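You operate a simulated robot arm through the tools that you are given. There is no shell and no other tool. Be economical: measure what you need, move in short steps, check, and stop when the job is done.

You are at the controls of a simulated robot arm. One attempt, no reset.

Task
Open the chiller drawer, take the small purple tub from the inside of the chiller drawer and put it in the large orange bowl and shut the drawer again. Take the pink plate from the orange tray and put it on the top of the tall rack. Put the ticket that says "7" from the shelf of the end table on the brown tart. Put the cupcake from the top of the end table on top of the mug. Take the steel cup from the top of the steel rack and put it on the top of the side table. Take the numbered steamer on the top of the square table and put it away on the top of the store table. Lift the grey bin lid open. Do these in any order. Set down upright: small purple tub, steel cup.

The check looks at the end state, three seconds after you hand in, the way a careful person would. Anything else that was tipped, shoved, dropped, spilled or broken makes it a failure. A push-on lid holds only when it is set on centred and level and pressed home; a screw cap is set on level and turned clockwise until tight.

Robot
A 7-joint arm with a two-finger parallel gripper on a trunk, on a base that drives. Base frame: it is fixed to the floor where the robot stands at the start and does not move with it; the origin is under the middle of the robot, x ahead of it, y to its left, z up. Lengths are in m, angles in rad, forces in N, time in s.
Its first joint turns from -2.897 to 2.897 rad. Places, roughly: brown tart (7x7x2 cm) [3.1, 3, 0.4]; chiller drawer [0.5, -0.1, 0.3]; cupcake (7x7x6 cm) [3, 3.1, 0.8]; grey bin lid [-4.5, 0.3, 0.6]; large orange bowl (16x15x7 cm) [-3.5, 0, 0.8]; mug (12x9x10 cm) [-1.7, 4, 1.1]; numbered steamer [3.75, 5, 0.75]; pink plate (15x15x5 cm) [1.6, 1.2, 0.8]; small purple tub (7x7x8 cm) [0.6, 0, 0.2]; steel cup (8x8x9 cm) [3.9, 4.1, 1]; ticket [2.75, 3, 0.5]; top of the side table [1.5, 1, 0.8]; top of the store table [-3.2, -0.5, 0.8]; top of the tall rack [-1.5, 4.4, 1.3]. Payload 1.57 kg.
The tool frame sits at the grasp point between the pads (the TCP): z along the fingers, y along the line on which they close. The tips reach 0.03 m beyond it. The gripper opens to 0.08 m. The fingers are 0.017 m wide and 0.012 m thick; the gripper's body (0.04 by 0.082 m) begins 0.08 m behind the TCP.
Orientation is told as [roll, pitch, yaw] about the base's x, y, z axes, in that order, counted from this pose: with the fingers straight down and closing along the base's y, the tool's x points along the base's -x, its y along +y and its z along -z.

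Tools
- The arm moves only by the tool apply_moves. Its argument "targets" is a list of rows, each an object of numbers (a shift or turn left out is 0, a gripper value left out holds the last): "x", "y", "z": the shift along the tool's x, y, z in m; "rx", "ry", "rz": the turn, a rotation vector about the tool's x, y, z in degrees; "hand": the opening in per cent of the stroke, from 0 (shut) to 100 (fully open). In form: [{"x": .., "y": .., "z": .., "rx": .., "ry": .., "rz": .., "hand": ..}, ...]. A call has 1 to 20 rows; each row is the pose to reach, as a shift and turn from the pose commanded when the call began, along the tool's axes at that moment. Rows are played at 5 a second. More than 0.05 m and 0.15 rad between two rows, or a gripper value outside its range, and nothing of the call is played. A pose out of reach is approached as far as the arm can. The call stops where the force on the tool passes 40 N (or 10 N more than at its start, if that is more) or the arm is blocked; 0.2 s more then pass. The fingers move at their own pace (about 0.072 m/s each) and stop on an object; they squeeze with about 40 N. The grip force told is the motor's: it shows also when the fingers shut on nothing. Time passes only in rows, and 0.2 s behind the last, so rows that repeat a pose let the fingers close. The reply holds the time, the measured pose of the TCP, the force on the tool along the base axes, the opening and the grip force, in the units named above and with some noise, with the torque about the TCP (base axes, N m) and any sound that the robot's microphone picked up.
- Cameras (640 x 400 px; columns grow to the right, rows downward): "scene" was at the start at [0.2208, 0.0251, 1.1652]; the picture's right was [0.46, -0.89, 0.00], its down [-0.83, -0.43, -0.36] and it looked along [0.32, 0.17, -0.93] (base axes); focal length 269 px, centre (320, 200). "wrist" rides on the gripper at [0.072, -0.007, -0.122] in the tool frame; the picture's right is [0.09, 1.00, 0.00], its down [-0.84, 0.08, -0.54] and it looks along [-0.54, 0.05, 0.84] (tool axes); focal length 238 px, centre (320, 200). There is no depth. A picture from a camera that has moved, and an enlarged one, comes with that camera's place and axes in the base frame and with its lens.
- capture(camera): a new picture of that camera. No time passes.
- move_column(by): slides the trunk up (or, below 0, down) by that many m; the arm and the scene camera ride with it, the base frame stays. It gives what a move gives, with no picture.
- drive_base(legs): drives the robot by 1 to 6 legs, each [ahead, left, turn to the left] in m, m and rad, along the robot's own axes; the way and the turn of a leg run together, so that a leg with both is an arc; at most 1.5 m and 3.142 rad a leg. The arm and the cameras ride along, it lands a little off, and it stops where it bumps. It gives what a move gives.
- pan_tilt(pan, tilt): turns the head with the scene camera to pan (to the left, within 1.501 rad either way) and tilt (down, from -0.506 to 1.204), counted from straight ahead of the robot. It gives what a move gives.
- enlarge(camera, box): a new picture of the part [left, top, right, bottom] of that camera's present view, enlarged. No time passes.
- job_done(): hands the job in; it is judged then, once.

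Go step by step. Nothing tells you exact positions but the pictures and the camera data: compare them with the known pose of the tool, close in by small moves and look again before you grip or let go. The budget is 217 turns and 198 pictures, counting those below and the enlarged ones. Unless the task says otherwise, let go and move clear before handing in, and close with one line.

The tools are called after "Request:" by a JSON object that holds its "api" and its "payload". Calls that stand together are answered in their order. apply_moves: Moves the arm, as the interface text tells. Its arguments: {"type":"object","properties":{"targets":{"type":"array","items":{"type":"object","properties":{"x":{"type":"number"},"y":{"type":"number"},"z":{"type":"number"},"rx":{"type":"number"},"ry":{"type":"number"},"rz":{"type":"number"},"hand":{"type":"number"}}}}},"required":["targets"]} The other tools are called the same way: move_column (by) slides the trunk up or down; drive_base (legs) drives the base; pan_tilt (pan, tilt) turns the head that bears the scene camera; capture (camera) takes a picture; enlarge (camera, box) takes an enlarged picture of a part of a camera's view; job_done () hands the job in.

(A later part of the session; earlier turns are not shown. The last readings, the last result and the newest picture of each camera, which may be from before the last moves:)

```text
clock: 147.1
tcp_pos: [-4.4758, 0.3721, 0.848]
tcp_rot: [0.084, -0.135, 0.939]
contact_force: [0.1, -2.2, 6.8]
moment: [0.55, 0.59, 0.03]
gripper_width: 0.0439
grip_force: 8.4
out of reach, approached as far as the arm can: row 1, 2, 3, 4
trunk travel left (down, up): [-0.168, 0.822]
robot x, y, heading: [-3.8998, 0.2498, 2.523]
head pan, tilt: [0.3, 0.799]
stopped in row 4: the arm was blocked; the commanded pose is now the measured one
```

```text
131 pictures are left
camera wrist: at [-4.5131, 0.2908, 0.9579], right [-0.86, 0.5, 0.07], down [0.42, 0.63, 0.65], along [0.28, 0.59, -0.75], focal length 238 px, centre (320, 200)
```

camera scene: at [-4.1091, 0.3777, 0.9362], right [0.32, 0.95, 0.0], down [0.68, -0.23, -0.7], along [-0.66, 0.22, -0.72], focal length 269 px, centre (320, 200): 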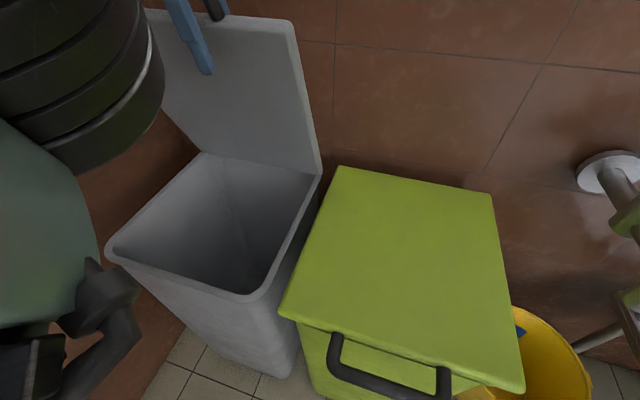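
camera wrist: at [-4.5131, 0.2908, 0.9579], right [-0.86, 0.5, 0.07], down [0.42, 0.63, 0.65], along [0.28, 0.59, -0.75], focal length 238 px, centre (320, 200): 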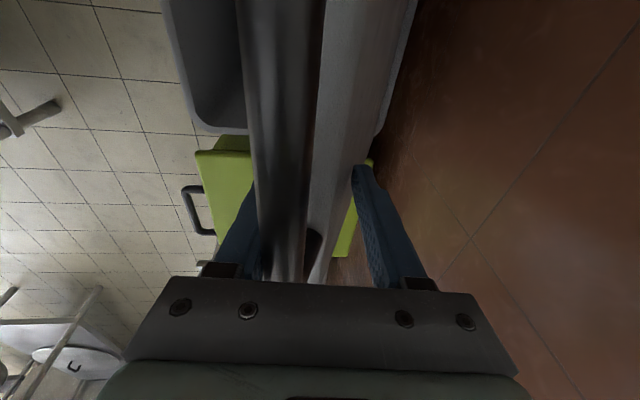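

The arm ran out of reach and slid down to straddle the lid. I'll open the fingers and raise the trunk to lift straight off.

Request:
{"api": "apply_moves", "payload": {"targets": [{"hand": 80}, {"hand": 100}, {"hand": 100}]}}

Request:
{"api": "move_column", "payload": {"by": 0.06}}

Request:
{"api": "capture", "payload": {"camera": "wrist"}}

Request:
{"api": "capture", "payload": {"camera": "scene"}}

```text
clock: 147.9
tcp_pos: [-4.4769, 0.3708, 0.8459]
tcp_rot: [0.082, -0.133, 0.941]
contact_force: [-0.5, 0.0, -0.7]
moment: [-0.03, -0.02, -0.02]
gripper_width: 0.0801
grip_force: 0.1
trunk travel left (down, up): [-0.168, 0.822]
robot x, y, heading: [-3.8982, 0.2552, 2.518]
head pan, tilt: [0.3, 0.799]
```

```text
clock: 148.9
tcp_pos: [-4.475, 0.3701, 0.907]
tcp_rot: [0.082, -0.135, 0.942]
contact_force: [-0.7, 0.5, -0.4]
moment: [-0.01, 0.0, -0.02]
gripper_width: 0.0803
grip_force: 0.1
trunk travel left (down, up): [-0.228, 0.762]
robot x, y, heading: [-3.8966, 0.2539, 2.525]
head pan, tilt: [0.3, 0.799]
```

```text
130 pictures are left
camera wrist: at [-4.5135, 0.2902, 1.0174], right [-0.86, 0.5, 0.07], down [0.42, 0.63, 0.65], along [0.28, 0.59, -0.75], focal length 238 px, centre (320, 200)
```

wrist: 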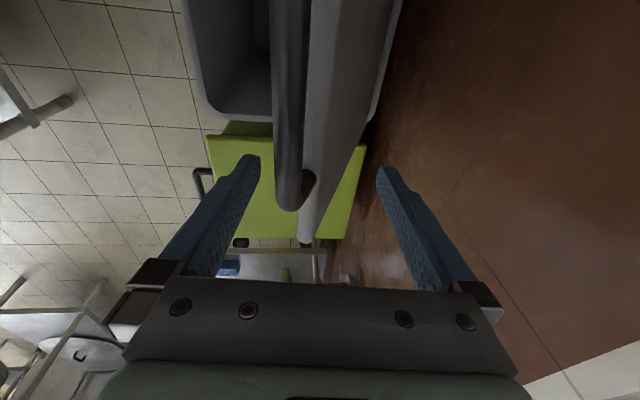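

```text
129 pictures are left
camera scene: at [-4.1096, 0.3781, 0.9959], right [0.32, 0.95, 0.0], down [0.68, -0.23, -0.7], along [-0.66, 0.22, -0.72], focal length 269 px, centre (320, 200)
```

scene: 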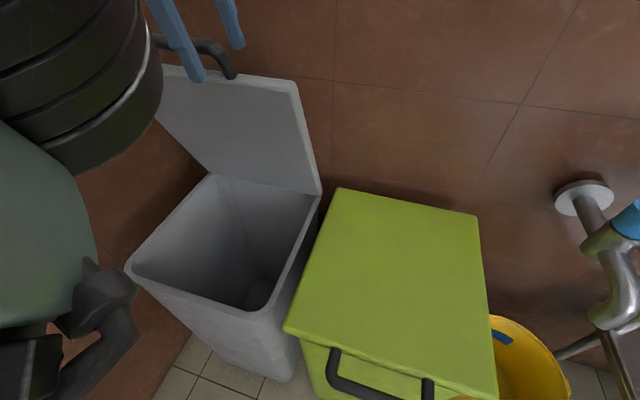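

Lid holds at about 75–80°. I'll nudge it further back with the front finger by driving forward a little.

Request:
{"api": "drive_base", "payload": {"legs": [[0.055, 0, 0]]}}

Request:
{"api": "capture", "payload": {"camera": "scene"}}

Request:
{"api": "capture", "payload": {"camera": "wrist"}}

```text
clock: 149.9
tcp_pos: [-4.5205, 0.4019, 0.9065]
tcp_rot: [0.082, -0.134, 0.94]
contact_force: [-0.8, -0.6, -0.7]
moment: [-0.01, -0.01, 0.0]
gripper_width: 0.0799
grip_force: 0.0
trunk travel left (down, up): [-0.228, 0.762]
robot x, y, heading: [-3.9404, 0.2851, 2.526]
head pan, tilt: [0.3, 0.799]
```

```text
128 pictures are left
camera scene: at [-4.1538, 0.4095, 0.9959], right [0.32, 0.95, 0.0], down [0.68, -0.23, -0.7], along [-0.66, 0.22, -0.72], focal length 269 px, centre (320, 200)
```

scene: 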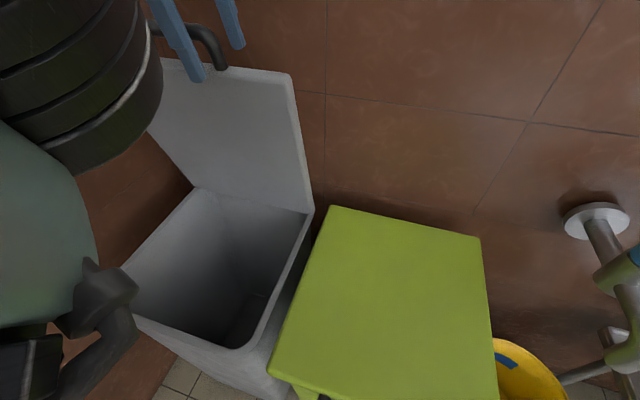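

```text
127 pictures are left
camera wrist: at [-4.5576, 0.3216, 1.0174], right [-0.86, 0.5, 0.07], down [0.42, 0.63, 0.65], along [0.28, 0.59, -0.75], focal length 238 px, centre (320, 200)
```

wrist: 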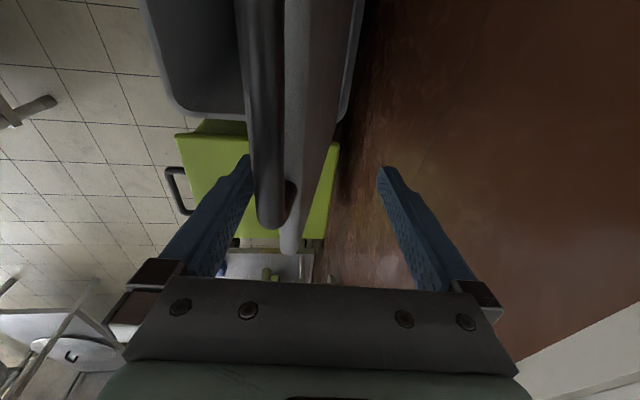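

The lid is ~78° open. One more small push with the arm.

Request:
{"api": "apply_moves", "payload": {"targets": [{"y": 0.02}, {"y": 0.035}, {"y": 0.05}]}}

Request:
{"api": "capture", "payload": {"camera": "scene"}}

```text
clock: 150.7
tcp_pos: [-4.5226, 0.418, 0.8979]
tcp_rot: [0.082, -0.134, 0.94]
contact_force: [-0.3, 0.2, -0.1]
moment: [0.0, 0.0, 0.0]
gripper_width: 0.08
grip_force: 0.0
out of reach, approached as far as the arm can: row 1, 2, 3
trunk travel left (down, up): [-0.228, 0.762]
robot x, y, heading: [-3.9405, 0.284, 2.521]
head pan, tilt: [0.3, 0.799]
```

```text
126 pictures are left
camera scene: at [-4.1537, 0.4095, 0.9959], right [0.32, 0.95, 0.0], down [0.68, -0.23, -0.7], along [-0.66, 0.22, -0.72], focal length 269 px, centre (320, 200)
```

scene: 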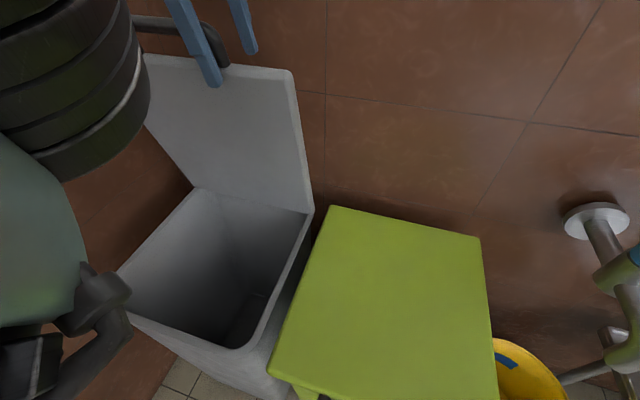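

At the arm's limit; there's still base clearance, so drive 5 cm more.

Request:
{"api": "drive_base", "payload": {"legs": [[0.05, 0, 0]]}}

Request:
{"api": "capture", "payload": {"camera": "scene"}}

Request:
{"api": "capture", "payload": {"camera": "wrist"}}

```text
clock: 151.6
tcp_pos: [-4.5636, 0.4457, 0.8993]
tcp_rot: [0.083, -0.135, 0.94]
contact_force: [0.0, -0.7, 0.0]
moment: [0.03, 0.01, 0.0]
gripper_width: 0.0802
grip_force: 0.1
trunk travel left (down, up): [-0.228, 0.762]
robot x, y, heading: [-3.9809, 0.3171, 2.523]
head pan, tilt: [0.3, 0.799]
```

```text
125 pictures are left
camera scene: at [-4.1947, 0.4389, 0.9959], right [0.32, 0.95, 0.0], down [0.68, -0.23, -0.7], along [-0.66, 0.22, -0.72], focal length 269 px, centre (320, 200)
```

scene: 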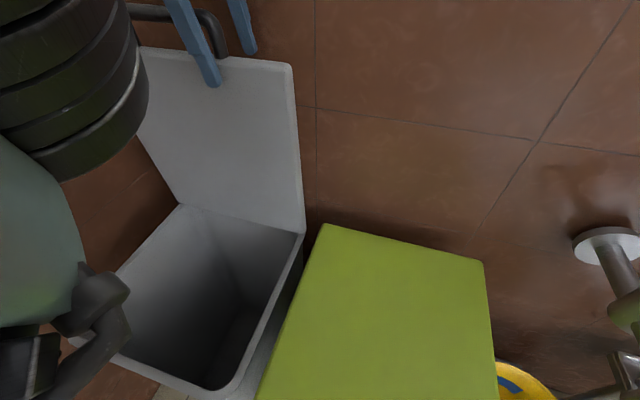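

```text
124 pictures are left
camera wrist: at [-4.6014, 0.3658, 1.0089], right [-0.86, 0.5, 0.07], down [0.42, 0.63, 0.65], along [0.29, 0.59, -0.75], focal length 238 px, centre (320, 200)
```

wrist: 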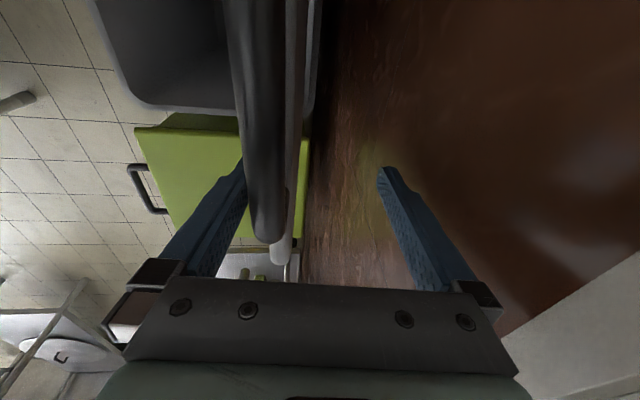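

The lid is now vertical (~90°) and holds. Lifting off and backing away, then I'll verify.

Request:
{"api": "move_column", "payload": {"by": 0.2}}

Request:
{"api": "drive_base", "payload": {"legs": [[-0.35, 0, 0]]}}

Request:
{"api": "capture", "payload": {"camera": "scene"}}

```text
clock: 153.8
tcp_pos: [-4.5639, 0.4468, 1.0987]
tcp_rot: [0.084, -0.134, 0.94]
contact_force: [-0.4, -0.4, 0.1]
moment: [0.02, 0.0, -0.01]
gripper_width: 0.08
grip_force: 0.0
trunk travel left (down, up): [-0.428, 0.562]
robot x, y, heading: [-3.983, 0.3124, 2.52]
head pan, tilt: [0.3, 0.799]
```

```text
clock: 155.8
tcp_pos: [-4.3257, 0.2761, 1.0971]
tcp_rot: [0.077, -0.138, 0.939]
contact_force: [0.1, 0.0, -0.8]
moment: [-0.01, 0.0, 0.0]
gripper_width: 0.0799
grip_force: 0.0
trunk travel left (down, up): [-0.428, 0.562]
robot x, y, heading: [-3.7422, 0.1421, 2.519]
head pan, tilt: [0.3, 0.799]
stopped in leg 1: the robot was blocked; the commanded pose is now the measured one
```

```text
123 pictures are left
camera scene: at [-3.9569, 0.2675, 1.1957], right [0.32, 0.95, 0.0], down [0.68, -0.23, -0.7], along [-0.66, 0.22, -0.72], focal length 269 px, centre (320, 200)
```

scene: 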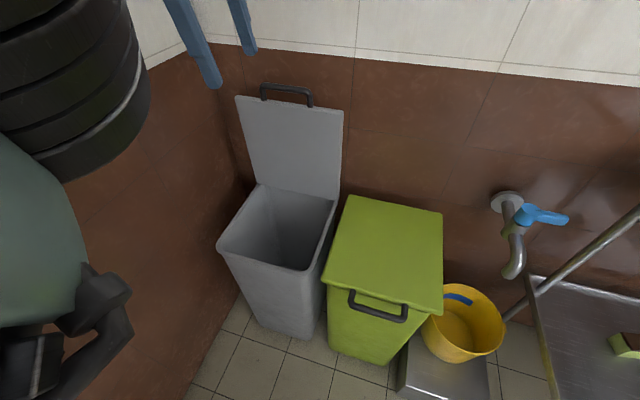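

The lid stands open. My base touched the store table's end while backing; easing off and checking that nothing moved.

Request:
{"api": "drive_base", "payload": {"legs": [[0.06, 0, 0], [0, -0.65, 0]]}}

Request:
{"api": "pan_tilt", "payload": {"pan": 1.4, "tilt": 0.5}}

Request:
{"api": "capture", "payload": {"camera": "scene"}}

```text
clock: 159.9
tcp_pos: [-3.9977, 0.8297, 1.0975]
tcp_rot: [0.078, -0.137, 0.937]
contact_force: [1.1, -0.8, 0.0]
moment: [0.01, 0.0, 0.03]
gripper_width: 0.0799
grip_force: 0.0
trunk travel left (down, up): [-0.428, 0.562]
robot x, y, heading: [-3.417, 0.692, 2.52]
head pan, tilt: [0.3, 0.799]
```

```text
clock: 161.3
tcp_pos: [-3.9985, 0.8304, 1.0981]
tcp_rot: [0.078, -0.135, 0.935]
contact_force: [-0.3, -0.4, -0.4]
moment: [0.0, 0.01, -0.02]
gripper_width: 0.0799
grip_force: 0.1
trunk travel left (down, up): [-0.428, 0.562]
robot x, y, heading: [-3.4169, 0.6935, 2.515]
head pan, tilt: [1.4, 0.499]
```

```text
122 pictures are left
camera scene: at [-3.6179, 0.7313, 1.2218], right [-0.7, 0.72, 0.0], down [0.34, 0.33, -0.88], along [-0.63, -0.61, -0.48], focal length 269 px, centre (320, 200)
```

scene: 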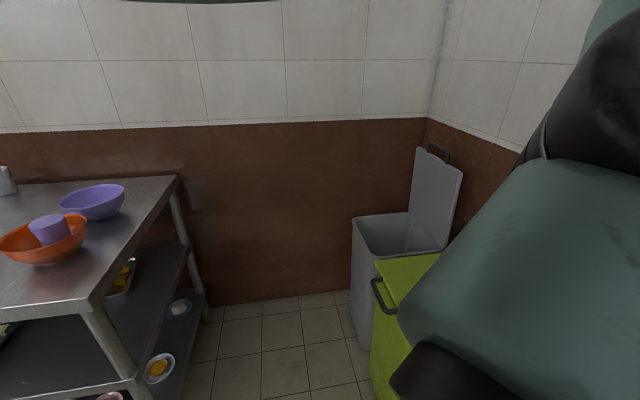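

All good there: tub upright, lid open. I'll bring the arm back to a compact tool-down pose.

Request:
{"api": "apply_moves", "payload": {"targets": [{"rx": 2.2, "ry": 3.8}, {"rx": 4.5, "ry": 7.7}]}}

Request:
{"api": "apply_moves", "payload": {"targets": [{"y": -0.04}, {"y": -0.08}, {"y": -0.12}, {"y": -0.16}, {"y": -0.2, "x": 0.02}, {"y": -0.24, "x": 0.03}, {"y": -0.27, "x": 0.04}]}}

Request:
{"api": "apply_moves", "payload": {"targets": [{"rz": -8}, {"rz": -16}, {"rz": -24}, {"rz": -32}, {"rz": -40}, {"rz": -48}, {"rz": -56}, {"rz": -64}, {"rz": -72}, {"rz": -80}, {"rz": -86}, {"rz": -90}]}}

```text
clock: 161.9
tcp_pos: [-3.9953, 0.832, 1.0911]
tcp_rot: [-0.009, -0.004, 0.938]
contact_force: [0.3, 0.4, -0.2]
moment: [0.0, -0.04, 0.03]
gripper_width: 0.08
grip_force: 0.1
out of reach, approached as far as the arm can: row 2
trunk travel left (down, up): [-0.428, 0.562]
robot x, y, heading: [-3.4151, 0.6949, 2.516]
head pan, tilt: [1.4, 0.499]
```

```text
clock: 163.0
tcp_pos: [-3.858, 0.7097, 1.0341]
tcp_rot: [-0.188, 0.006, 0.963]
contact_force: [0.0, -0.2, 1.0]
moment: [0.0, -0.01, -0.01]
gripper_width: 0.0798
grip_force: 0.0
trunk travel left (down, up): [-0.428, 0.562]
robot x, y, heading: [-3.4157, 0.6971, 2.512]
head pan, tilt: [1.4, 0.499]
stopped in row 5: the arm was blocked; the commanded pose is now the measured one
```

```text
clock: 165.6
tcp_pos: [-3.8555, 0.7094, 1.0358]
tcp_rot: [0.006, 0.188, 2.535]
contact_force: [-0.9, 0.3, 0.7]
moment: [0.0, -0.01, 0.01]
gripper_width: 0.0802
grip_force: 0.0
trunk travel left (down, up): [-0.428, 0.562]
robot x, y, heading: [-3.414, 0.6943, 2.514]
head pan, tilt: [1.4, 0.499]
```

The arm stalled mid-retract with a tilt; centring the head, levelling and finishing the retract.

Request:
{"api": "pan_tilt", "payload": {"pan": 0, "tilt": 0.5}}

Request:
{"api": "apply_moves", "payload": {"targets": [{"ry": -5}, {"ry": -10.8}]}}

Request:
{"api": "apply_moves", "payload": {"targets": [{"x": 0.03}, {"x": 0.06}, {"x": 0.09, "y": 0.02}]}}

Request:
{"api": "capture", "payload": {"camera": "scene"}}

```text
clock: 167.1
tcp_pos: [-3.8549, 0.7085, 1.0354]
tcp_rot: [0.004, 0.189, 2.537]
contact_force: [0.8, -0.4, -0.7]
moment: [0.02, 0.02, 0.02]
gripper_width: 0.0802
grip_force: 0.0
trunk travel left (down, up): [-0.428, 0.562]
robot x, y, heading: [-3.4165, 0.6977, 2.513]
head pan, tilt: [0.0, 0.499]
```

```text
clock: 167.7
tcp_pos: [-3.8561, 0.7082, 1.0362]
tcp_rot: [0.005, -0.002, 2.537]
contact_force: [0.9, 0.4, 0.4]
moment: [0.04, -0.01, 0.01]
gripper_width: 0.0801
grip_force: 0.0
trunk travel left (down, up): [-0.428, 0.562]
robot x, y, heading: [-3.4158, 0.6976, 2.516]
head pan, tilt: [0.0, 0.499]
```

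```text
clock: 168.7
tcp_pos: [-3.7893, 0.6387, 1.0041]
tcp_rot: [-0.013, 0.115, 2.526]
contact_force: [0.0, 0.4, 1.0]
moment: [-0.03, 0.04, -0.01]
gripper_width: 0.0799
grip_force: 0.0
trunk travel left (down, up): [-0.428, 0.562]
robot x, y, heading: [-3.4215, 0.697, 2.515]
head pan, tilt: [0.0, 0.499]
stopped in row 3: the arm was blocked; the commanded pose is now the measured one
```

```text
121 pictures are left
camera scene: at [-3.6265, 0.8483, 1.2219], right [0.59, 0.81, 0.0], down [0.39, -0.28, -0.88], along [-0.71, 0.51, -0.48], focal length 269 px, centre (320, 200)
```

scene: 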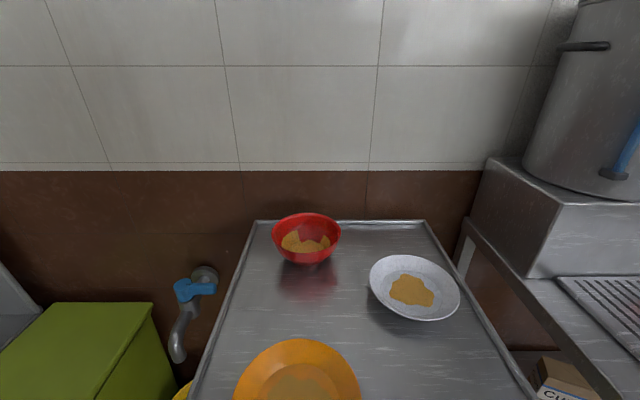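

At this trunk height the hand is too high relative to the shoulder. I'll level and lower the hand within the arm's comfortable range.

Request:
{"api": "apply_moves", "payload": {"targets": [{"z": 0.03, "ry": -3.3}, {"z": 0.07, "ry": -6.6, "rx": -0.7}, {"z": 0.11, "ry": -6.6, "rx": -0.7}, {"z": 0.15, "ry": -6.6, "rx": -0.7}, {"z": 0.19, "ry": -6.6, "rx": -0.7}, {"z": 0.23, "ry": -6.6, "rx": -0.7}]}}

```text
clock: 170.1
tcp_pos: [-3.7654, 0.6249, 0.7759]
tcp_rot: [0.001, -0.001, 2.527]
contact_force: [-0.4, -0.7, 0.3]
moment: [0.01, -0.04, 0.02]
gripper_width: 0.0802
grip_force: 0.1
trunk travel left (down, up): [-0.428, 0.562]
robot x, y, heading: [-3.4138, 0.6934, 2.515]
head pan, tilt: [0.0, 0.499]
```

Arm is in a good pose. Now driving out to the plate: back out of the corner, turn around, and go up the aisle.

Request:
{"api": "drive_base", "payload": {"legs": [[-1.1, 0, 0], [0, 0, -3.135], [1.3, 0.1, 0], [0, 1.45, 0], [0.3, 1.2, 0]]}}

Request:
{"api": "pan_tilt", "payload": {"pan": 0.4, "tilt": 0.5}}

Request:
{"api": "capture", "payload": {"camera": "scene"}}

```text
clock: 202.0
tcp_pos: [0.7139, 1.4705, 0.7767]
tcp_rot: [-0.003, 0.0, -0.593]
contact_force: [-0.5, 0.3, -0.2]
moment: [-0.01, 0.06, -0.05]
gripper_width: 0.08
grip_force: 0.2
trunk travel left (down, up): [-0.428, 0.562]
robot x, y, heading: [0.3631, 1.3962, -0.604]
head pan, tilt: [0.0, 0.499]
```

```text
clock: 202.9
tcp_pos: [0.7142, 1.4704, 0.7761]
tcp_rot: [0.0, 0.0, -0.592]
contact_force: [0.5, 0.4, 0.0]
moment: [0.0, -0.03, -0.02]
gripper_width: 0.08
grip_force: 0.1
trunk travel left (down, up): [-0.428, 0.562]
robot x, y, heading: [0.3644, 1.3872, -0.604]
head pan, tilt: [0.4, 0.499]
```

```text
120 pictures are left
camera scene: at [0.5955, 1.2754, 1.2219], right [-0.2, -0.98, 0.0], down [-0.47, 0.1, -0.88], along [0.86, -0.18, -0.48], focal length 269 px, centre (320, 200)
```

scene: 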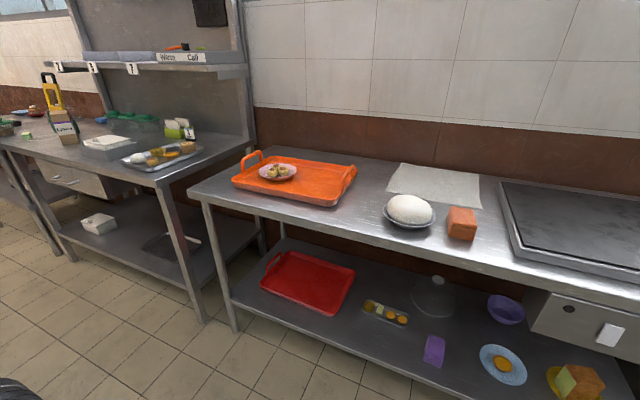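

The pink plate is at about [1.62, 1.235, 0.8] near the table's left end. I'll turn so the arm side faces the table, raise, and get closer.

Request:
{"api": "move_column", "payload": {"by": 0.22}}

Request:
{"api": "drive_base", "payload": {"legs": [[0, 0, -0.8], [-0.067, 0.724, 0]]}}

Request:
{"api": "pan_tilt", "payload": {"pan": 0.9, "tilt": 0.8}}

Request:
{"api": "capture", "payload": {"camera": "scene"}}

Request:
{"api": "capture", "payload": {"camera": "wrist"}}

```text
clock: 205.2
tcp_pos: [0.7138, 1.47, 0.996]
tcp_rot: [-0.003, -0.001, -0.593]
contact_force: [0.0, -0.1, -0.1]
moment: [0.02, -0.01, 0.0]
gripper_width: 0.0798
grip_force: 0.1
trunk travel left (down, up): [-0.648, 0.342]
robot x, y, heading: [0.3657, 1.3922, -0.604]
head pan, tilt: [0.4, 0.499]
```

```text
clock: 211.2
tcp_pos: [1.3577, 1.3887, 0.9969]
tcp_rot: [-0.001, 0.001, -1.384]
contact_force: [0.1, -0.8, -0.2]
moment: [0.0, 0.04, 0.0]
gripper_width: 0.0799
grip_force: 0.0
trunk travel left (down, up): [-0.648, 0.342]
robot x, y, heading: [1.0589, 1.5831, -1.396]
head pan, tilt: [0.4, 0.499]
```

```text
clock: 212.2
tcp_pos: [1.3576, 1.3885, 0.9972]
tcp_rot: [-0.003, 0.0, -1.384]
contact_force: [-0.5, 0.5, -0.5]
moment: [0.03, 0.02, 0.01]
gripper_width: 0.0802
grip_force: 0.0
trunk travel left (down, up): [-0.648, 0.342]
robot x, y, heading: [1.0577, 1.5793, -1.396]
head pan, tilt: [0.901, 0.799]
```

```text
119 pictures are left
camera scene: at [1.1598, 1.3744, 1.4159], right [-0.48, -0.88, 0.0], down [-0.63, 0.34, -0.7], along [0.61, -0.33, -0.72], focal length 269 px, centre (320, 200)
```

scene: 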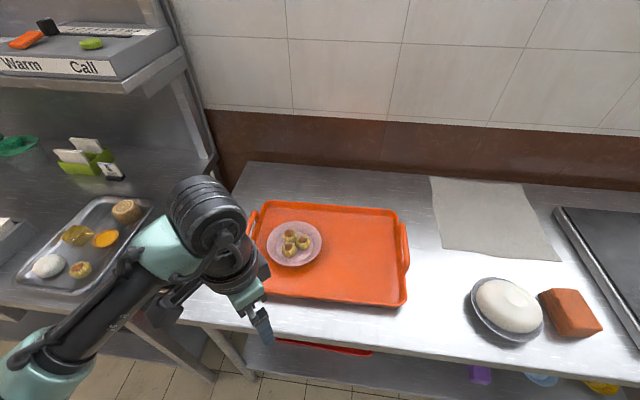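

```text
118 pictures are left
camera wrist: at [1.3395, 1.4586, 1.1187], right [0.96, 0.28, 0.0], down [0.23, -0.81, 0.54], along [0.15, -0.52, -0.84], focal length 238 px, centre (320, 200)
```

wrist: 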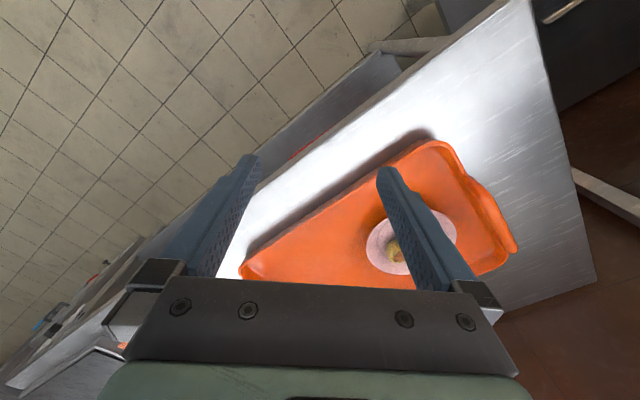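

Plate centre ≈ [1.56, 1.235], rim z≈0.815. Moving so the gripper sits over its near-right rim.

Request:
{"api": "drive_base", "payload": {"legs": [[0.158, 0.089, 0]]}}

Request:
{"api": "move_column", "payload": {"by": -0.08}}

Request:
{"api": "capture", "payload": {"camera": "wrist"}}

Request:
{"api": "enlarge", "payload": {"camera": "scene", "box": [160, 180, 400, 380]}}

```text
clock: 213.7
tcp_pos: [1.4734, 1.2487, 0.9958]
tcp_rot: [-0.001, 0.0, -1.382]
contact_force: [-1.7, -0.2, -0.1]
moment: [0.0, 0.01, 0.02]
gripper_width: 0.0802
grip_force: 0.1
trunk travel left (down, up): [-0.648, 0.342]
robot x, y, heading: [1.1696, 1.4406, -1.392]
head pan, tilt: [0.901, 0.799]
```

```text
clock: 214.8
tcp_pos: [1.473, 1.2504, 0.9181]
tcp_rot: [-0.001, -0.002, -1.383]
contact_force: [0.4, 0.7, 0.1]
moment: [0.0, -0.01, -0.01]
gripper_width: 0.0799
grip_force: 0.0
trunk travel left (down, up): [-0.568, 0.422]
robot x, y, heading: [1.1676, 1.4451, -1.392]
head pan, tilt: [0.901, 0.799]
```

```text
117 pictures are left
camera wrist: at [1.4535, 1.3199, 1.0388], right [0.96, 0.28, 0.0], down [0.23, -0.81, 0.54], along [0.15, -0.52, -0.84], focal length 238 px, centre (320, 200)
```

wrist: 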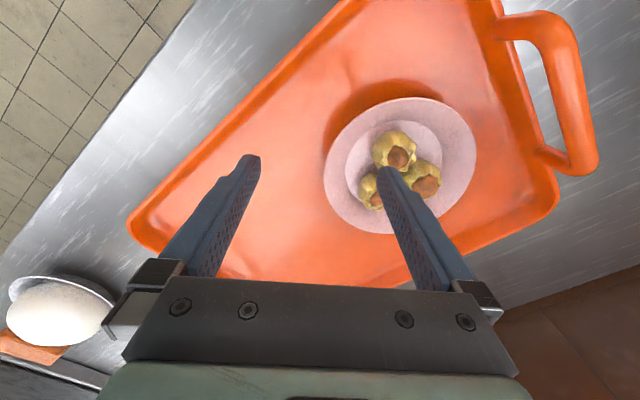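

```text
2.00 times, centred on (280, 280) of scene
camera zoom: at [1.2738, 1.2356, 1.3359], right [-0.47, -0.88, 0.0], down [-0.63, 0.34, -0.7], along [0.61, -0.33, -0.72], focal length 538 px, centre (400, 40)
```

zoom: 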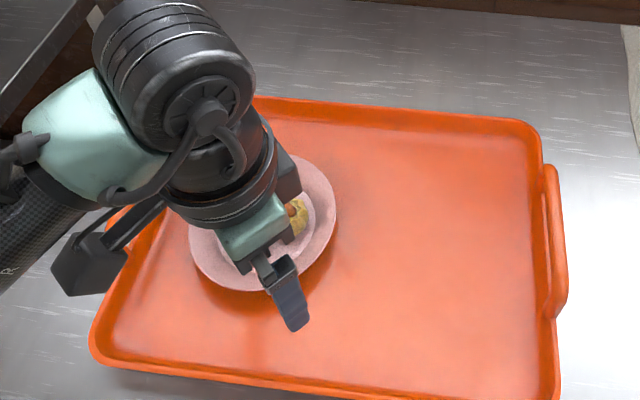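

The plate has a flared rim, so I'll pinch it with a tilted gripper (one finger under, one above the rim). Testing the tilt in place, raised a little.

Request:
{"api": "move_column", "payload": {"by": 0.08}}

Request:
{"api": "apply_moves", "payload": {"targets": [{"y": -0.03, "rx": -8}, {"y": -0.06, "rx": -16}, {"y": -0.06, "rx": -24}, {"y": -0.06, "rx": -32}, {"y": -0.06, "rx": -40}, {"y": -0.06, "rx": -48}, {"y": -0.06, "rx": -52}]}}

Request:
{"api": "capture", "payload": {"camera": "wrist"}}

Request:
{"api": "capture", "payload": {"camera": "scene"}}

```text
clock: 216.0
tcp_pos: [1.4741, 1.2501, 0.9977]
tcp_rot: [-0.002, -0.002, -1.386]
contact_force: [-1.0, -0.5, 0.3]
moment: [-0.01, -0.01, 0.0]
gripper_width: 0.0801
grip_force: 0.1
trunk travel left (down, up): [-0.648, 0.342]
robot x, y, heading: [1.166, 1.4412, -1.396]
head pan, tilt: [0.901, 0.799]
```

```text
clock: 217.6
tcp_pos: [1.4138, 1.2404, 0.9972]
tcp_rot: [0.909, -0.002, -1.381]
contact_force: [-0.1, -0.4, 0.5]
moment: [-0.03, 0.01, 0.02]
gripper_width: 0.0796
grip_force: 0.2
out of reach, approached as far as the arm can: row 3, 4, 5, 6
trunk travel left (down, up): [-0.648, 0.342]
robot x, y, heading: [1.1704, 1.4424, -1.395]
head pan, tilt: [0.901, 0.799]
```

```text
115 pictures are left
camera wrist: at [1.3028, 1.2914, 1.0671], right [0.58, 0.21, 0.79], down [-0.22, -0.89, 0.4], along [0.78, -0.4, -0.48], focal length 238 px, centre (320, 200)
```

wrist: 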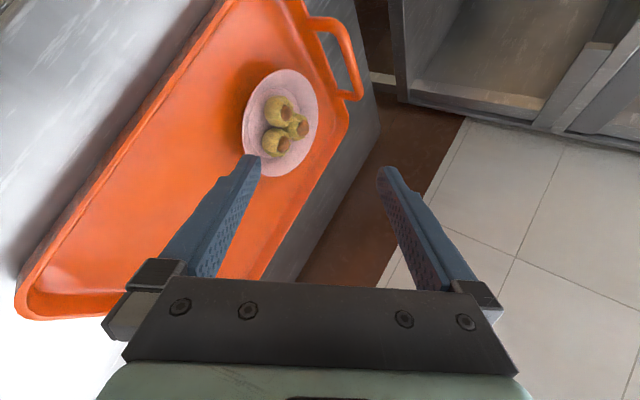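

```text
114 pictures are left
camera scene: at [1.2738, 1.2355, 1.4159], right [-0.47, -0.88, 0.0], down [-0.63, 0.34, -0.7], along [0.61, -0.33, -0.72], focal length 269 px, centre (320, 200)
```

scene: 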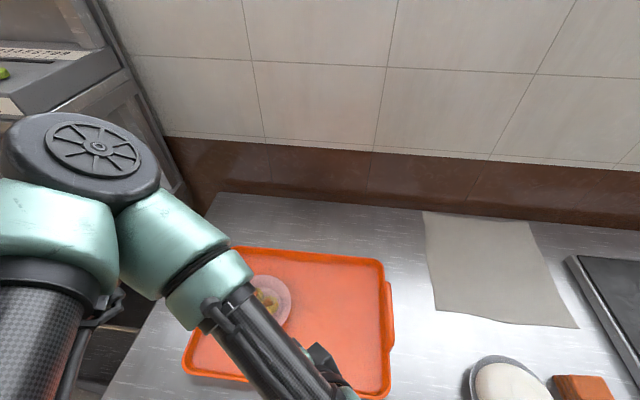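

The tilted pose works. Rim triangulates to z≈0.812, centre [1.562, 1.243], ~2.5 cm above the tray. Pre-closing the fingers to 3 cm and lowering in stages.

Request:
{"api": "apply_moves", "payload": {"targets": [{"hand": 60}, {"hand": 37}, {"hand": 37}]}}

Request:
{"api": "move_column", "payload": {"by": -0.11}}

Request:
{"api": "capture", "payload": {"camera": "wrist"}}

Request:
{"api": "capture", "payload": {"camera": "scene"}}

```text
clock: 218.4
tcp_pos: [1.4135, 1.239, 0.9971]
tcp_rot: [0.905, -0.001, -1.383]
contact_force: [-0.5, 0.9, -0.3]
moment: [0.01, 0.02, 0.01]
gripper_width: 0.0297
grip_force: 0.1
trunk travel left (down, up): [-0.648, 0.342]
robot x, y, heading: [1.1735, 1.4439, -1.395]
head pan, tilt: [0.901, 0.799]
```

```text
clock: 219.8
tcp_pos: [1.413, 1.2401, 0.8871]
tcp_rot: [0.905, -0.002, -1.384]
contact_force: [0.0, -0.2, 0.0]
moment: [-0.01, 0.03, -0.01]
gripper_width: 0.0294
grip_force: 0.1
trunk travel left (down, up): [-0.538, 0.452]
robot x, y, heading: [1.1725, 1.4442, -1.394]
head pan, tilt: [0.901, 0.799]
```

```text
113 pictures are left
camera wrist: at [1.3027, 1.2913, 0.9572], right [0.59, 0.21, 0.78], down [-0.22, -0.89, 0.4], along [0.78, -0.4, -0.48], focal length 238 px, centre (320, 200)
```

wrist: 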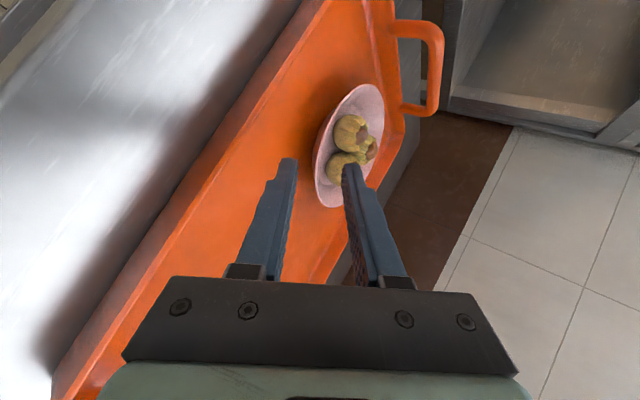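

```text
112 pictures are left
camera scene: at [1.2738, 1.2356, 1.3059], right [-0.47, -0.88, 0.0], down [-0.63, 0.34, -0.7], along [0.61, -0.33, -0.72], focal length 269 px, centre (320, 200)
```

scene: 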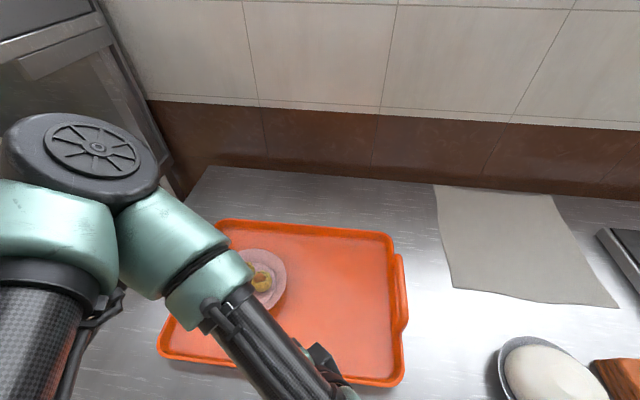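

Aligning laterally with the plate axis and advancing partway along the tool axis.

Request:
{"api": "apply_moves", "payload": {"targets": [{"x": -0.027, "y": -0.002}, {"x": -0.027, "y": -0.002, "z": 0.025}, {"x": -0.027, "y": -0.002, "z": 0.05}, {"x": -0.027, "y": -0.002, "z": 0.06}]}}

Request:
{"api": "capture", "payload": {"camera": "wrist"}}

Request:
{"api": "enlarge", "payload": {"camera": "wrist", "box": [220, 60, 420, 260]}}

```text
clock: 220.8
tcp_pos: [1.4639, 1.2218, 0.849]
tcp_rot: [0.907, -0.001, -1.385]
contact_force: [0.6, 0.0, -0.5]
moment: [0.0, 0.01, -0.04]
gripper_width: 0.0296
grip_force: 0.1
trunk travel left (down, up): [-0.538, 0.452]
robot x, y, heading: [1.1663, 1.4437, -1.397]
head pan, tilt: [0.901, 0.799]
```

```text
111 pictures are left
camera wrist: at [1.3523, 1.2734, 0.9187], right [0.59, 0.21, 0.78], down [-0.22, -0.89, 0.4], along [0.78, -0.4, -0.48], focal length 238 px, centre (320, 200)
```

wrist: 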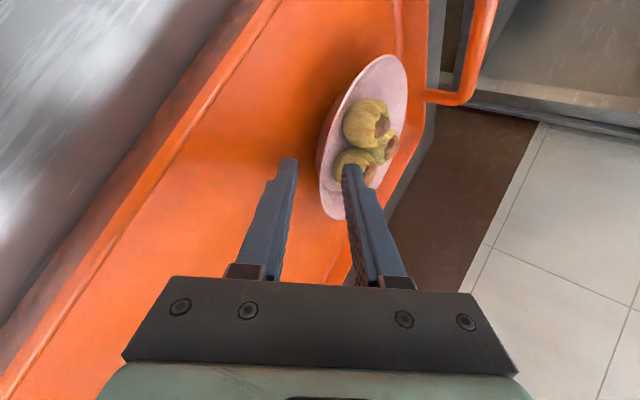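

```text
2.00 times, centred on (320, 160) of wrist
camera zoom: at [1.3523, 1.2734, 0.9187], right [0.59, 0.21, 0.78], down [-0.22, -0.89, 0.4], along [0.78, -0.4, -0.48], focal length 477 px, centre (320, 280)
```

zoom: 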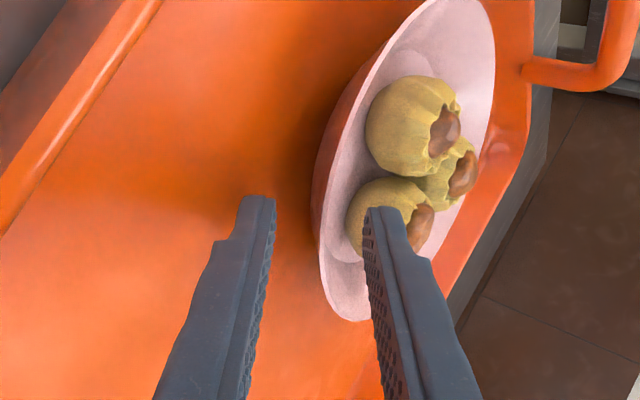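

The rim edge lies about 2.5 cm beyond the fingertips. Raising slightly along the closing axis and advancing so the lower finger slips under the rim.

Request:
{"api": "apply_moves", "payload": {"targets": [{"y": 0.009, "z": 0.01}, {"y": 0.009, "z": 0.02}, {"y": 0.009, "z": 0.03}, {"y": 0.009, "z": 0.038}]}}

Request:
{"api": "enlarge", "payload": {"camera": "wrist", "box": [220, 60, 420, 260]}}

```text
clock: 222.0
tcp_pos: [1.4992, 1.2283, 0.8386]
tcp_rot: [0.92, -0.01, -1.385]
contact_force: [-11.1, 4.2, 28.4]
moment: [0.22, 0.0, 0.07]
gripper_width: 0.0144
grip_force: 0.0
trunk travel left (down, up): [-0.538, 0.452]
robot x, y, heading: [1.1714, 1.4442, -1.398]
head pan, tilt: [0.901, 0.799]
stopped in row 4: the force on the tool passed its limit at 42 N (the readings are from after the stop); the commanded pose is now the measured one
```

```text
2.00 times, centred on (320, 160) of wrist
camera zoom: at [1.3865, 1.2806, 0.9066], right [0.57, 0.21, 0.79], down [-0.23, -0.89, 0.4], along [0.79, -0.41, -0.46], focal length 477 px, centre (320, 280)
```

zoom: 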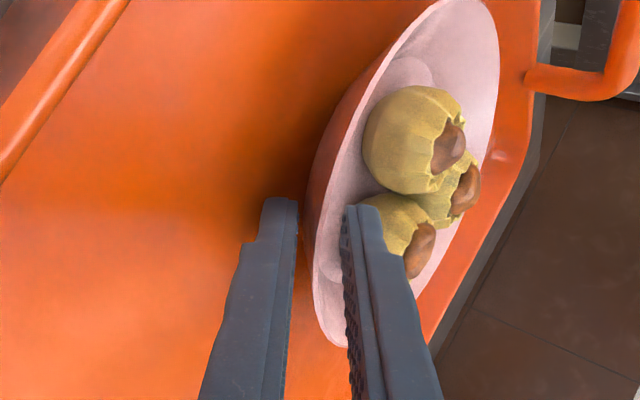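

Contact: the lower finger is touching the tray, with the rim between the fingers. Easing up a few mm.

Request:
{"api": "apply_moves", "payload": {"targets": [{"y": 0.003, "z": -0.003}, {"y": 0.005, "z": -0.005}]}}

Request:
{"api": "enlarge", "payload": {"camera": "wrist", "box": [220, 60, 420, 260]}}

```text
clock: 222.6
tcp_pos: [1.4981, 1.2275, 0.8419]
tcp_rot: [0.911, -0.007, -1.385]
contact_force: [4.8, 2.0, 7.5]
moment: [0.08, -0.25, -0.01]
gripper_width: 0.0216
grip_force: 0.1
trunk travel left (down, up): [-0.538, 0.452]
robot x, y, heading: [1.1715, 1.4399, -1.389]
head pan, tilt: [0.901, 0.799]
```

```text
2.00 times, centred on (320, 160) of wrist
camera zoom: at [1.3872, 1.28, 0.9108], right [0.58, 0.21, 0.79], down [-0.22, -0.89, 0.4], along [0.78, -0.41, -0.47], focal length 477 px, centre (320, 280)
```

zoom: 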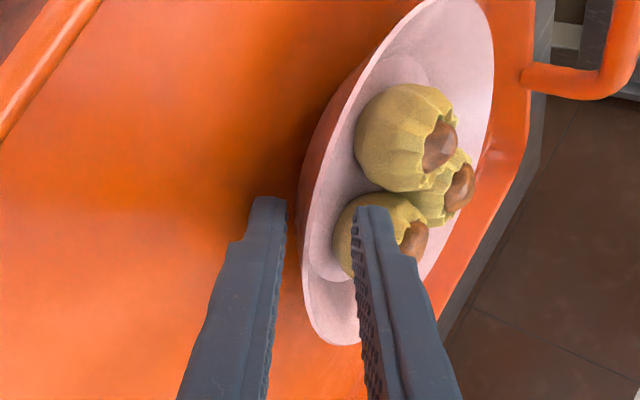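

The rim is between the pads with a small gap; closing gently now.

Request:
{"api": "apply_moves", "payload": {"targets": [{"hand": 20}, {"hand": 12}, {"hand": 0}, {"hand": 0}]}}

Request:
{"api": "enlarge", "payload": {"camera": "wrist", "box": [220, 60, 420, 260]}}

```text
clock: 223.6
tcp_pos: [1.499, 1.2277, 0.8419]
tcp_rot: [0.915, -0.005, -1.385]
contact_force: [-0.4, -0.5, -2.5]
moment: [-0.02, 0.1, -0.02]
gripper_width: 0.0041
grip_force: 24.6
trunk travel left (down, up): [-0.538, 0.452]
robot x, y, heading: [1.1692, 1.4443, -1.396]
head pan, tilt: [0.901, 0.799]
```

```text
2.00 times, centred on (320, 160) of wrist
camera zoom: at [1.3869, 1.2797, 0.9111], right [0.58, 0.21, 0.79], down [-0.22, -0.89, 0.4], along [0.78, -0.41, -0.47], focal length 477 px, centre (320, 280)
```

zoom: 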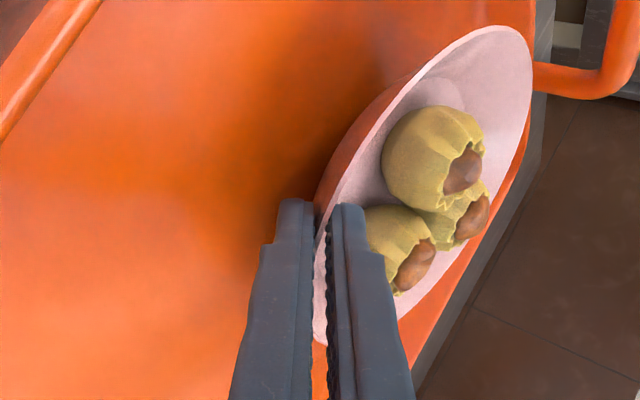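

The rim is pinched (4 mm). Lifting slowly with the trunk.

Request:
{"api": "move_column", "payload": {"by": 0.03}}

Request:
{"api": "capture", "payload": {"camera": "wrist"}}

Request:
{"api": "move_column", "payload": {"by": 0.12}}

Request:
{"api": "capture", "payload": {"camera": "wrist"}}

Request:
{"api": "capture", "payload": {"camera": "scene"}}

```text
clock: 224.3
tcp_pos: [1.4976, 1.2282, 0.872]
tcp_rot: [0.913, -0.006, -1.386]
contact_force: [-0.2, -0.4, -1.6]
moment: [0.02, 0.12, 0.04]
gripper_width: 0.0037
grip_force: 24.8
trunk travel left (down, up): [-0.568, 0.422]
robot x, y, heading: [1.1693, 1.4432, -1.389]
head pan, tilt: [0.901, 0.799]
```

```text
106 pictures are left
camera wrist: at [1.3871, 1.2797, 0.9412], right [0.58, 0.21, 0.79], down [-0.22, -0.89, 0.4], along [0.78, -0.41, -0.47], focal length 238 px, centre (320, 200)
```

wrist: 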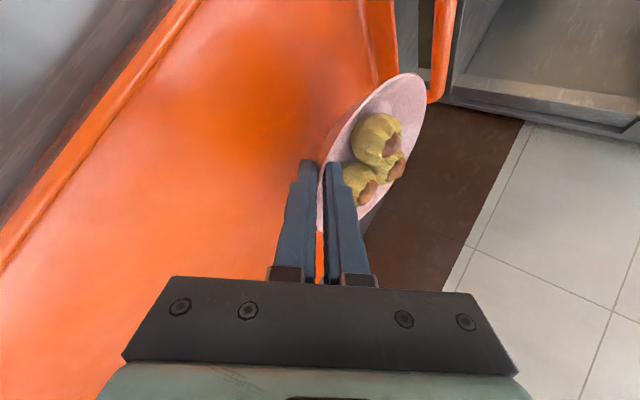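

```text
clock: 225.8
tcp_pos: [1.4975, 1.2279, 0.9923]
tcp_rot: [0.913, -0.004, -1.385]
contact_force: [0.4, 0.1, -1.3]
moment: [0.0, 0.12, -0.01]
gripper_width: 0.0038
grip_force: 24.6
trunk travel left (down, up): [-0.688, 0.302]
robot x, y, heading: [1.1702, 1.4381, -1.394]
head pan, tilt: [0.901, 0.799]
```

```text
105 pictures are left
camera wrist: at [1.3871, 1.2797, 1.0611], right [0.58, 0.21, 0.79], down [-0.22, -0.89, 0.4], along [0.78, -0.41, -0.47], focal length 238 px, centre (320, 200)
```

wrist: 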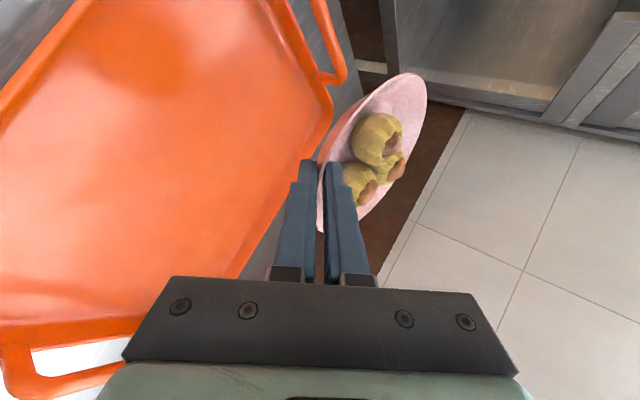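

```text
104 pictures are left
camera scene: at [1.2738, 1.2354, 1.4558], right [-0.47, -0.88, 0.0], down [-0.63, 0.34, -0.7], along [0.61, -0.33, -0.72], focal length 269 px, centre (320, 200)
```

scene: 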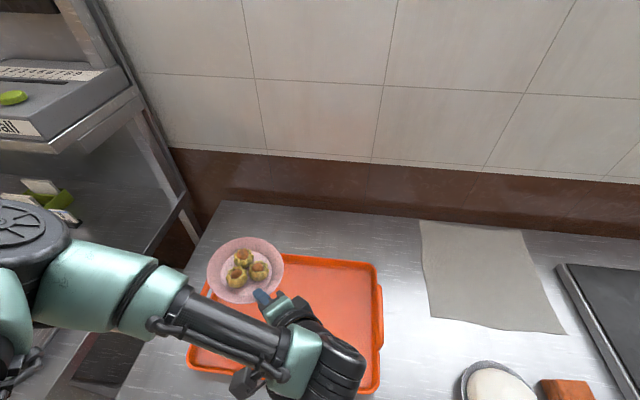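

The plate with its pastries is lifted cleanly. Backing into the aisle, raising the trunk, and looking for the way to the tall rack.

Request:
{"api": "drive_base", "payload": {"legs": [[-0.5, -0.488, 0]]}}

Request:
{"api": "pan_tilt", "payload": {"pan": -1.45, "tilt": 0.25}}

Request:
{"api": "capture", "payload": {"camera": "scene"}}

Request:
{"api": "pan_tilt", "payload": {"pan": 1.45, "tilt": 0.25}}

Request:
{"api": "capture", "payload": {"camera": "scene"}}

```text
clock: 229.7
tcp_pos: [0.9274, 1.6332, 0.9918]
tcp_rot: [0.912, -0.009, -1.386]
contact_force: [0.4, -0.2, -1.4]
moment: [0.01, 0.13, -0.01]
gripper_width: 0.0043
grip_force: 24.5
trunk travel left (down, up): [-0.688, 0.302]
robot x, y, heading: [0.6038, 1.8507, -1.396]
head pan, tilt: [0.901, 0.799]
```

```text
clock: 231.8
tcp_pos: [0.9289, 1.6329, 0.9924]
tcp_rot: [0.913, -0.005, -1.387]
contact_force: [1.5, 0.1, -2.0]
moment: [-0.03, 0.15, 0.0]
gripper_width: 0.0039
grip_force: 24.8
trunk travel left (down, up): [-0.688, 0.302]
robot x, y, heading: [0.6015, 1.8481, -1.397]
head pan, tilt: [-1.45, 0.25]
```

```text
103 pictures are left
camera scene: at [0.5435, 1.6524, 1.505], right [-0.29, 0.96, 0.0], down [0.24, 0.07, -0.97], along [-0.93, -0.28, -0.25], focal length 269 px, centre (320, 200)
```

scene: 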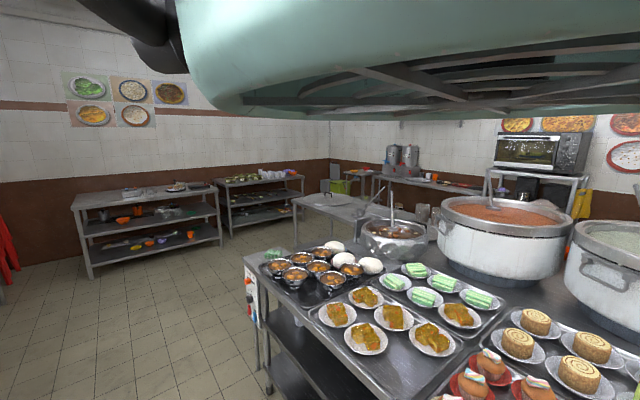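

```text
clock: 234.3
tcp_pos: [0.9286, 1.6328, 0.9933]
tcp_rot: [0.913, -0.006, -1.386]
contact_force: [1.0, 0.7, -1.5]
moment: [-0.04, 0.16, 0.01]
gripper_width: 0.004
grip_force: 24.8
trunk travel left (down, up): [-0.688, 0.302]
robot x, y, heading: [0.6009, 1.8441, -1.397]
head pan, tilt: [1.45, 0.25]
```

```text
102 pictures are left
camera scene: at [0.7261, 1.6847, 1.505], right [0.05, -1.0, 0.0], down [-0.25, -0.01, -0.97], along [0.97, 0.05, -0.25], focal length 269 px, centre (320, 200)
```

scene: 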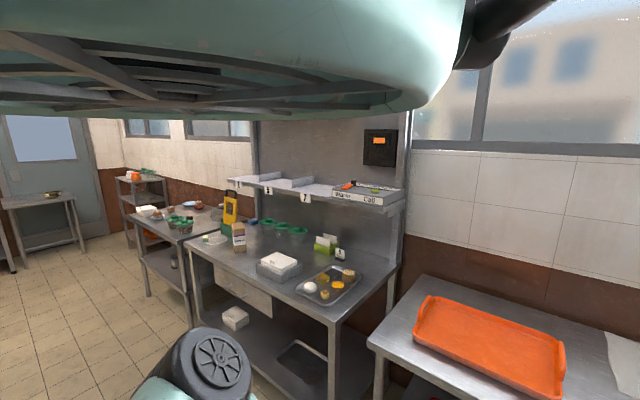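

I need a wider view. Raising the trunk well clear of everything, re-centring in the aisle, and turning to look down the kitchen.

Request:
{"api": "move_column", "payload": {"by": 0.29}}

Request:
{"api": "drive_base", "payload": {"legs": [[0.18, 0.17, 0], [0, 0, 1.2]]}}

Request:
{"api": "pan_tilt", "payload": {"pan": 1.3, "tilt": 0.45}}

Request:
{"api": "capture", "payload": {"camera": "scene"}}

Request:
{"api": "capture", "payload": {"camera": "wrist"}}

```text
clock: 237.3
tcp_pos: [0.9289, 1.634, 1.2817]
tcp_rot: [0.912, -0.004, -1.386]
contact_force: [-1.5, -0.1, -1.6]
moment: [0.02, 0.14, -0.04]
gripper_width: 0.0035
grip_force: 24.4
trunk travel left (down, up): [-0.978, 0.012]
robot x, y, heading: [0.6008, 1.8482, -1.396]
head pan, tilt: [1.45, 0.25]
```

```text
clock: 242.1
tcp_pos: [1.121, 1.9266, 1.2808]
tcp_rot: [0.913, -0.004, -0.19]
contact_force: [-1.0, -0.4, -2.0]
moment: [-0.14, 0.06, -0.05]
gripper_width: 0.0037
grip_force: 25.2
trunk travel left (down, up): [-0.978, 0.012]
robot x, y, heading: [0.8058, 1.7035, -0.201]
head pan, tilt: [1.45, 0.25]
```

```text
clock: 242.8
tcp_pos: [1.1216, 1.9278, 1.2818]
tcp_rot: [0.914, -0.004, -0.191]
contact_force: [0.6, 0.4, -2.3]
moment: [-0.14, 0.05, 0.04]
gripper_width: 0.0036
grip_force: 24.5
trunk travel left (down, up): [-0.978, 0.012]
robot x, y, heading: [0.8026, 1.7015, -0.2]
head pan, tilt: [1.3, 0.45]
```

```text
101 pictures are left
camera scene: at [1.011, 1.7492, 1.7764], right [0.89, -0.45, 0.0], down [-0.2, -0.39, -0.9], along [0.41, 0.8, -0.43], focal length 269 px, centre (320, 200)
```

scene: 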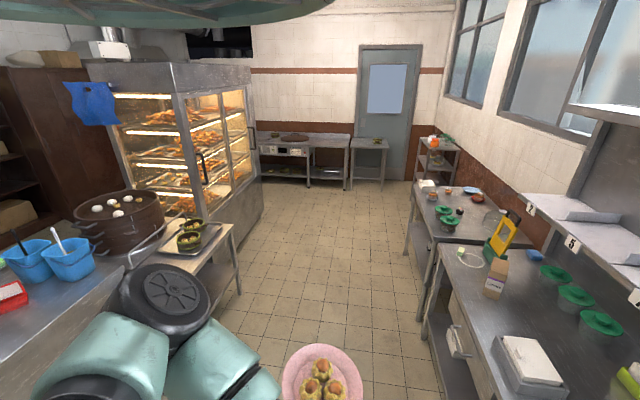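

```text
100 pictures are left
camera wrist: at [1.0318, 1.8419, 1.3511], right [0.02, 0.62, 0.79], down [0.75, -0.53, 0.4], along [0.66, 0.58, -0.47], focal length 238 px, centre (320, 200)
```

wrist: 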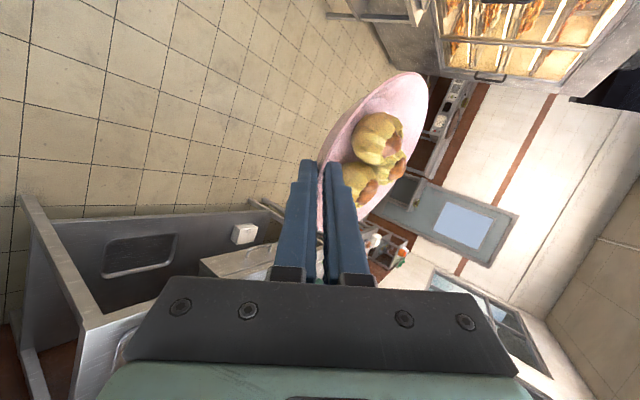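

The aisle leads past the display cabinet. The tall rack should be behind this row to the left; turning further to look over it.

Request:
{"api": "drive_base", "payload": {"legs": [[0, 0, 1.2]]}}

Request:
{"api": "pan_tilt", "payload": {"pan": 1.2, "tilt": 0.35}}

Request:
{"api": "capture", "payload": {"camera": "scene"}}

```text
clock: 246.2
tcp_pos: [0.7115, 2.0834, 1.282]
tcp_rot: [0.913, -0.006, 0.998]
contact_force: [-0.4, 0.2, -1.7]
moment: [-0.09, -0.11, 0.01]
gripper_width: 0.0035
grip_force: 24.3
trunk travel left (down, up): [-0.978, 0.012]
robot x, y, heading: [0.8019, 1.7009, 0.985]
head pan, tilt: [1.3, 0.45]
```

```text
clock: 246.8
tcp_pos: [0.7119, 2.083, 1.2822]
tcp_rot: [0.913, -0.004, 0.998]
contact_force: [0.5, 0.5, -1.0]
moment: [-0.06, -0.13, 0.04]
gripper_width: 0.0037
grip_force: 24.2
trunk travel left (down, up): [-0.978, 0.012]
robot x, y, heading: [0.8023, 1.704, 0.988]
head pan, tilt: [1.201, 0.351]
```

```text
99 pictures are left
camera scene: at [0.8422, 1.919, 1.7855], right [0.81, 0.58, 0.0], down [0.2, -0.28, -0.94], along [-0.54, 0.77, -0.34], focal length 269 px, centre (320, 200)
```

scene: 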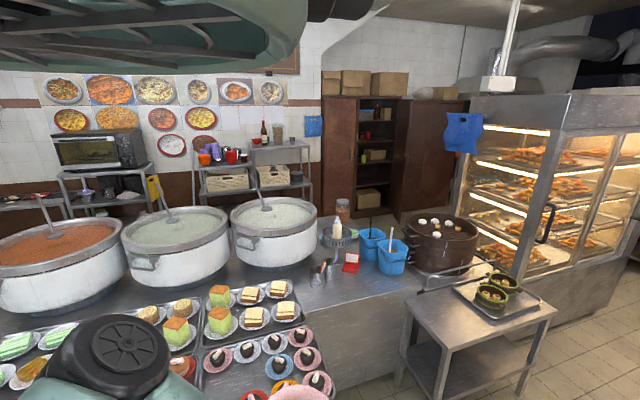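

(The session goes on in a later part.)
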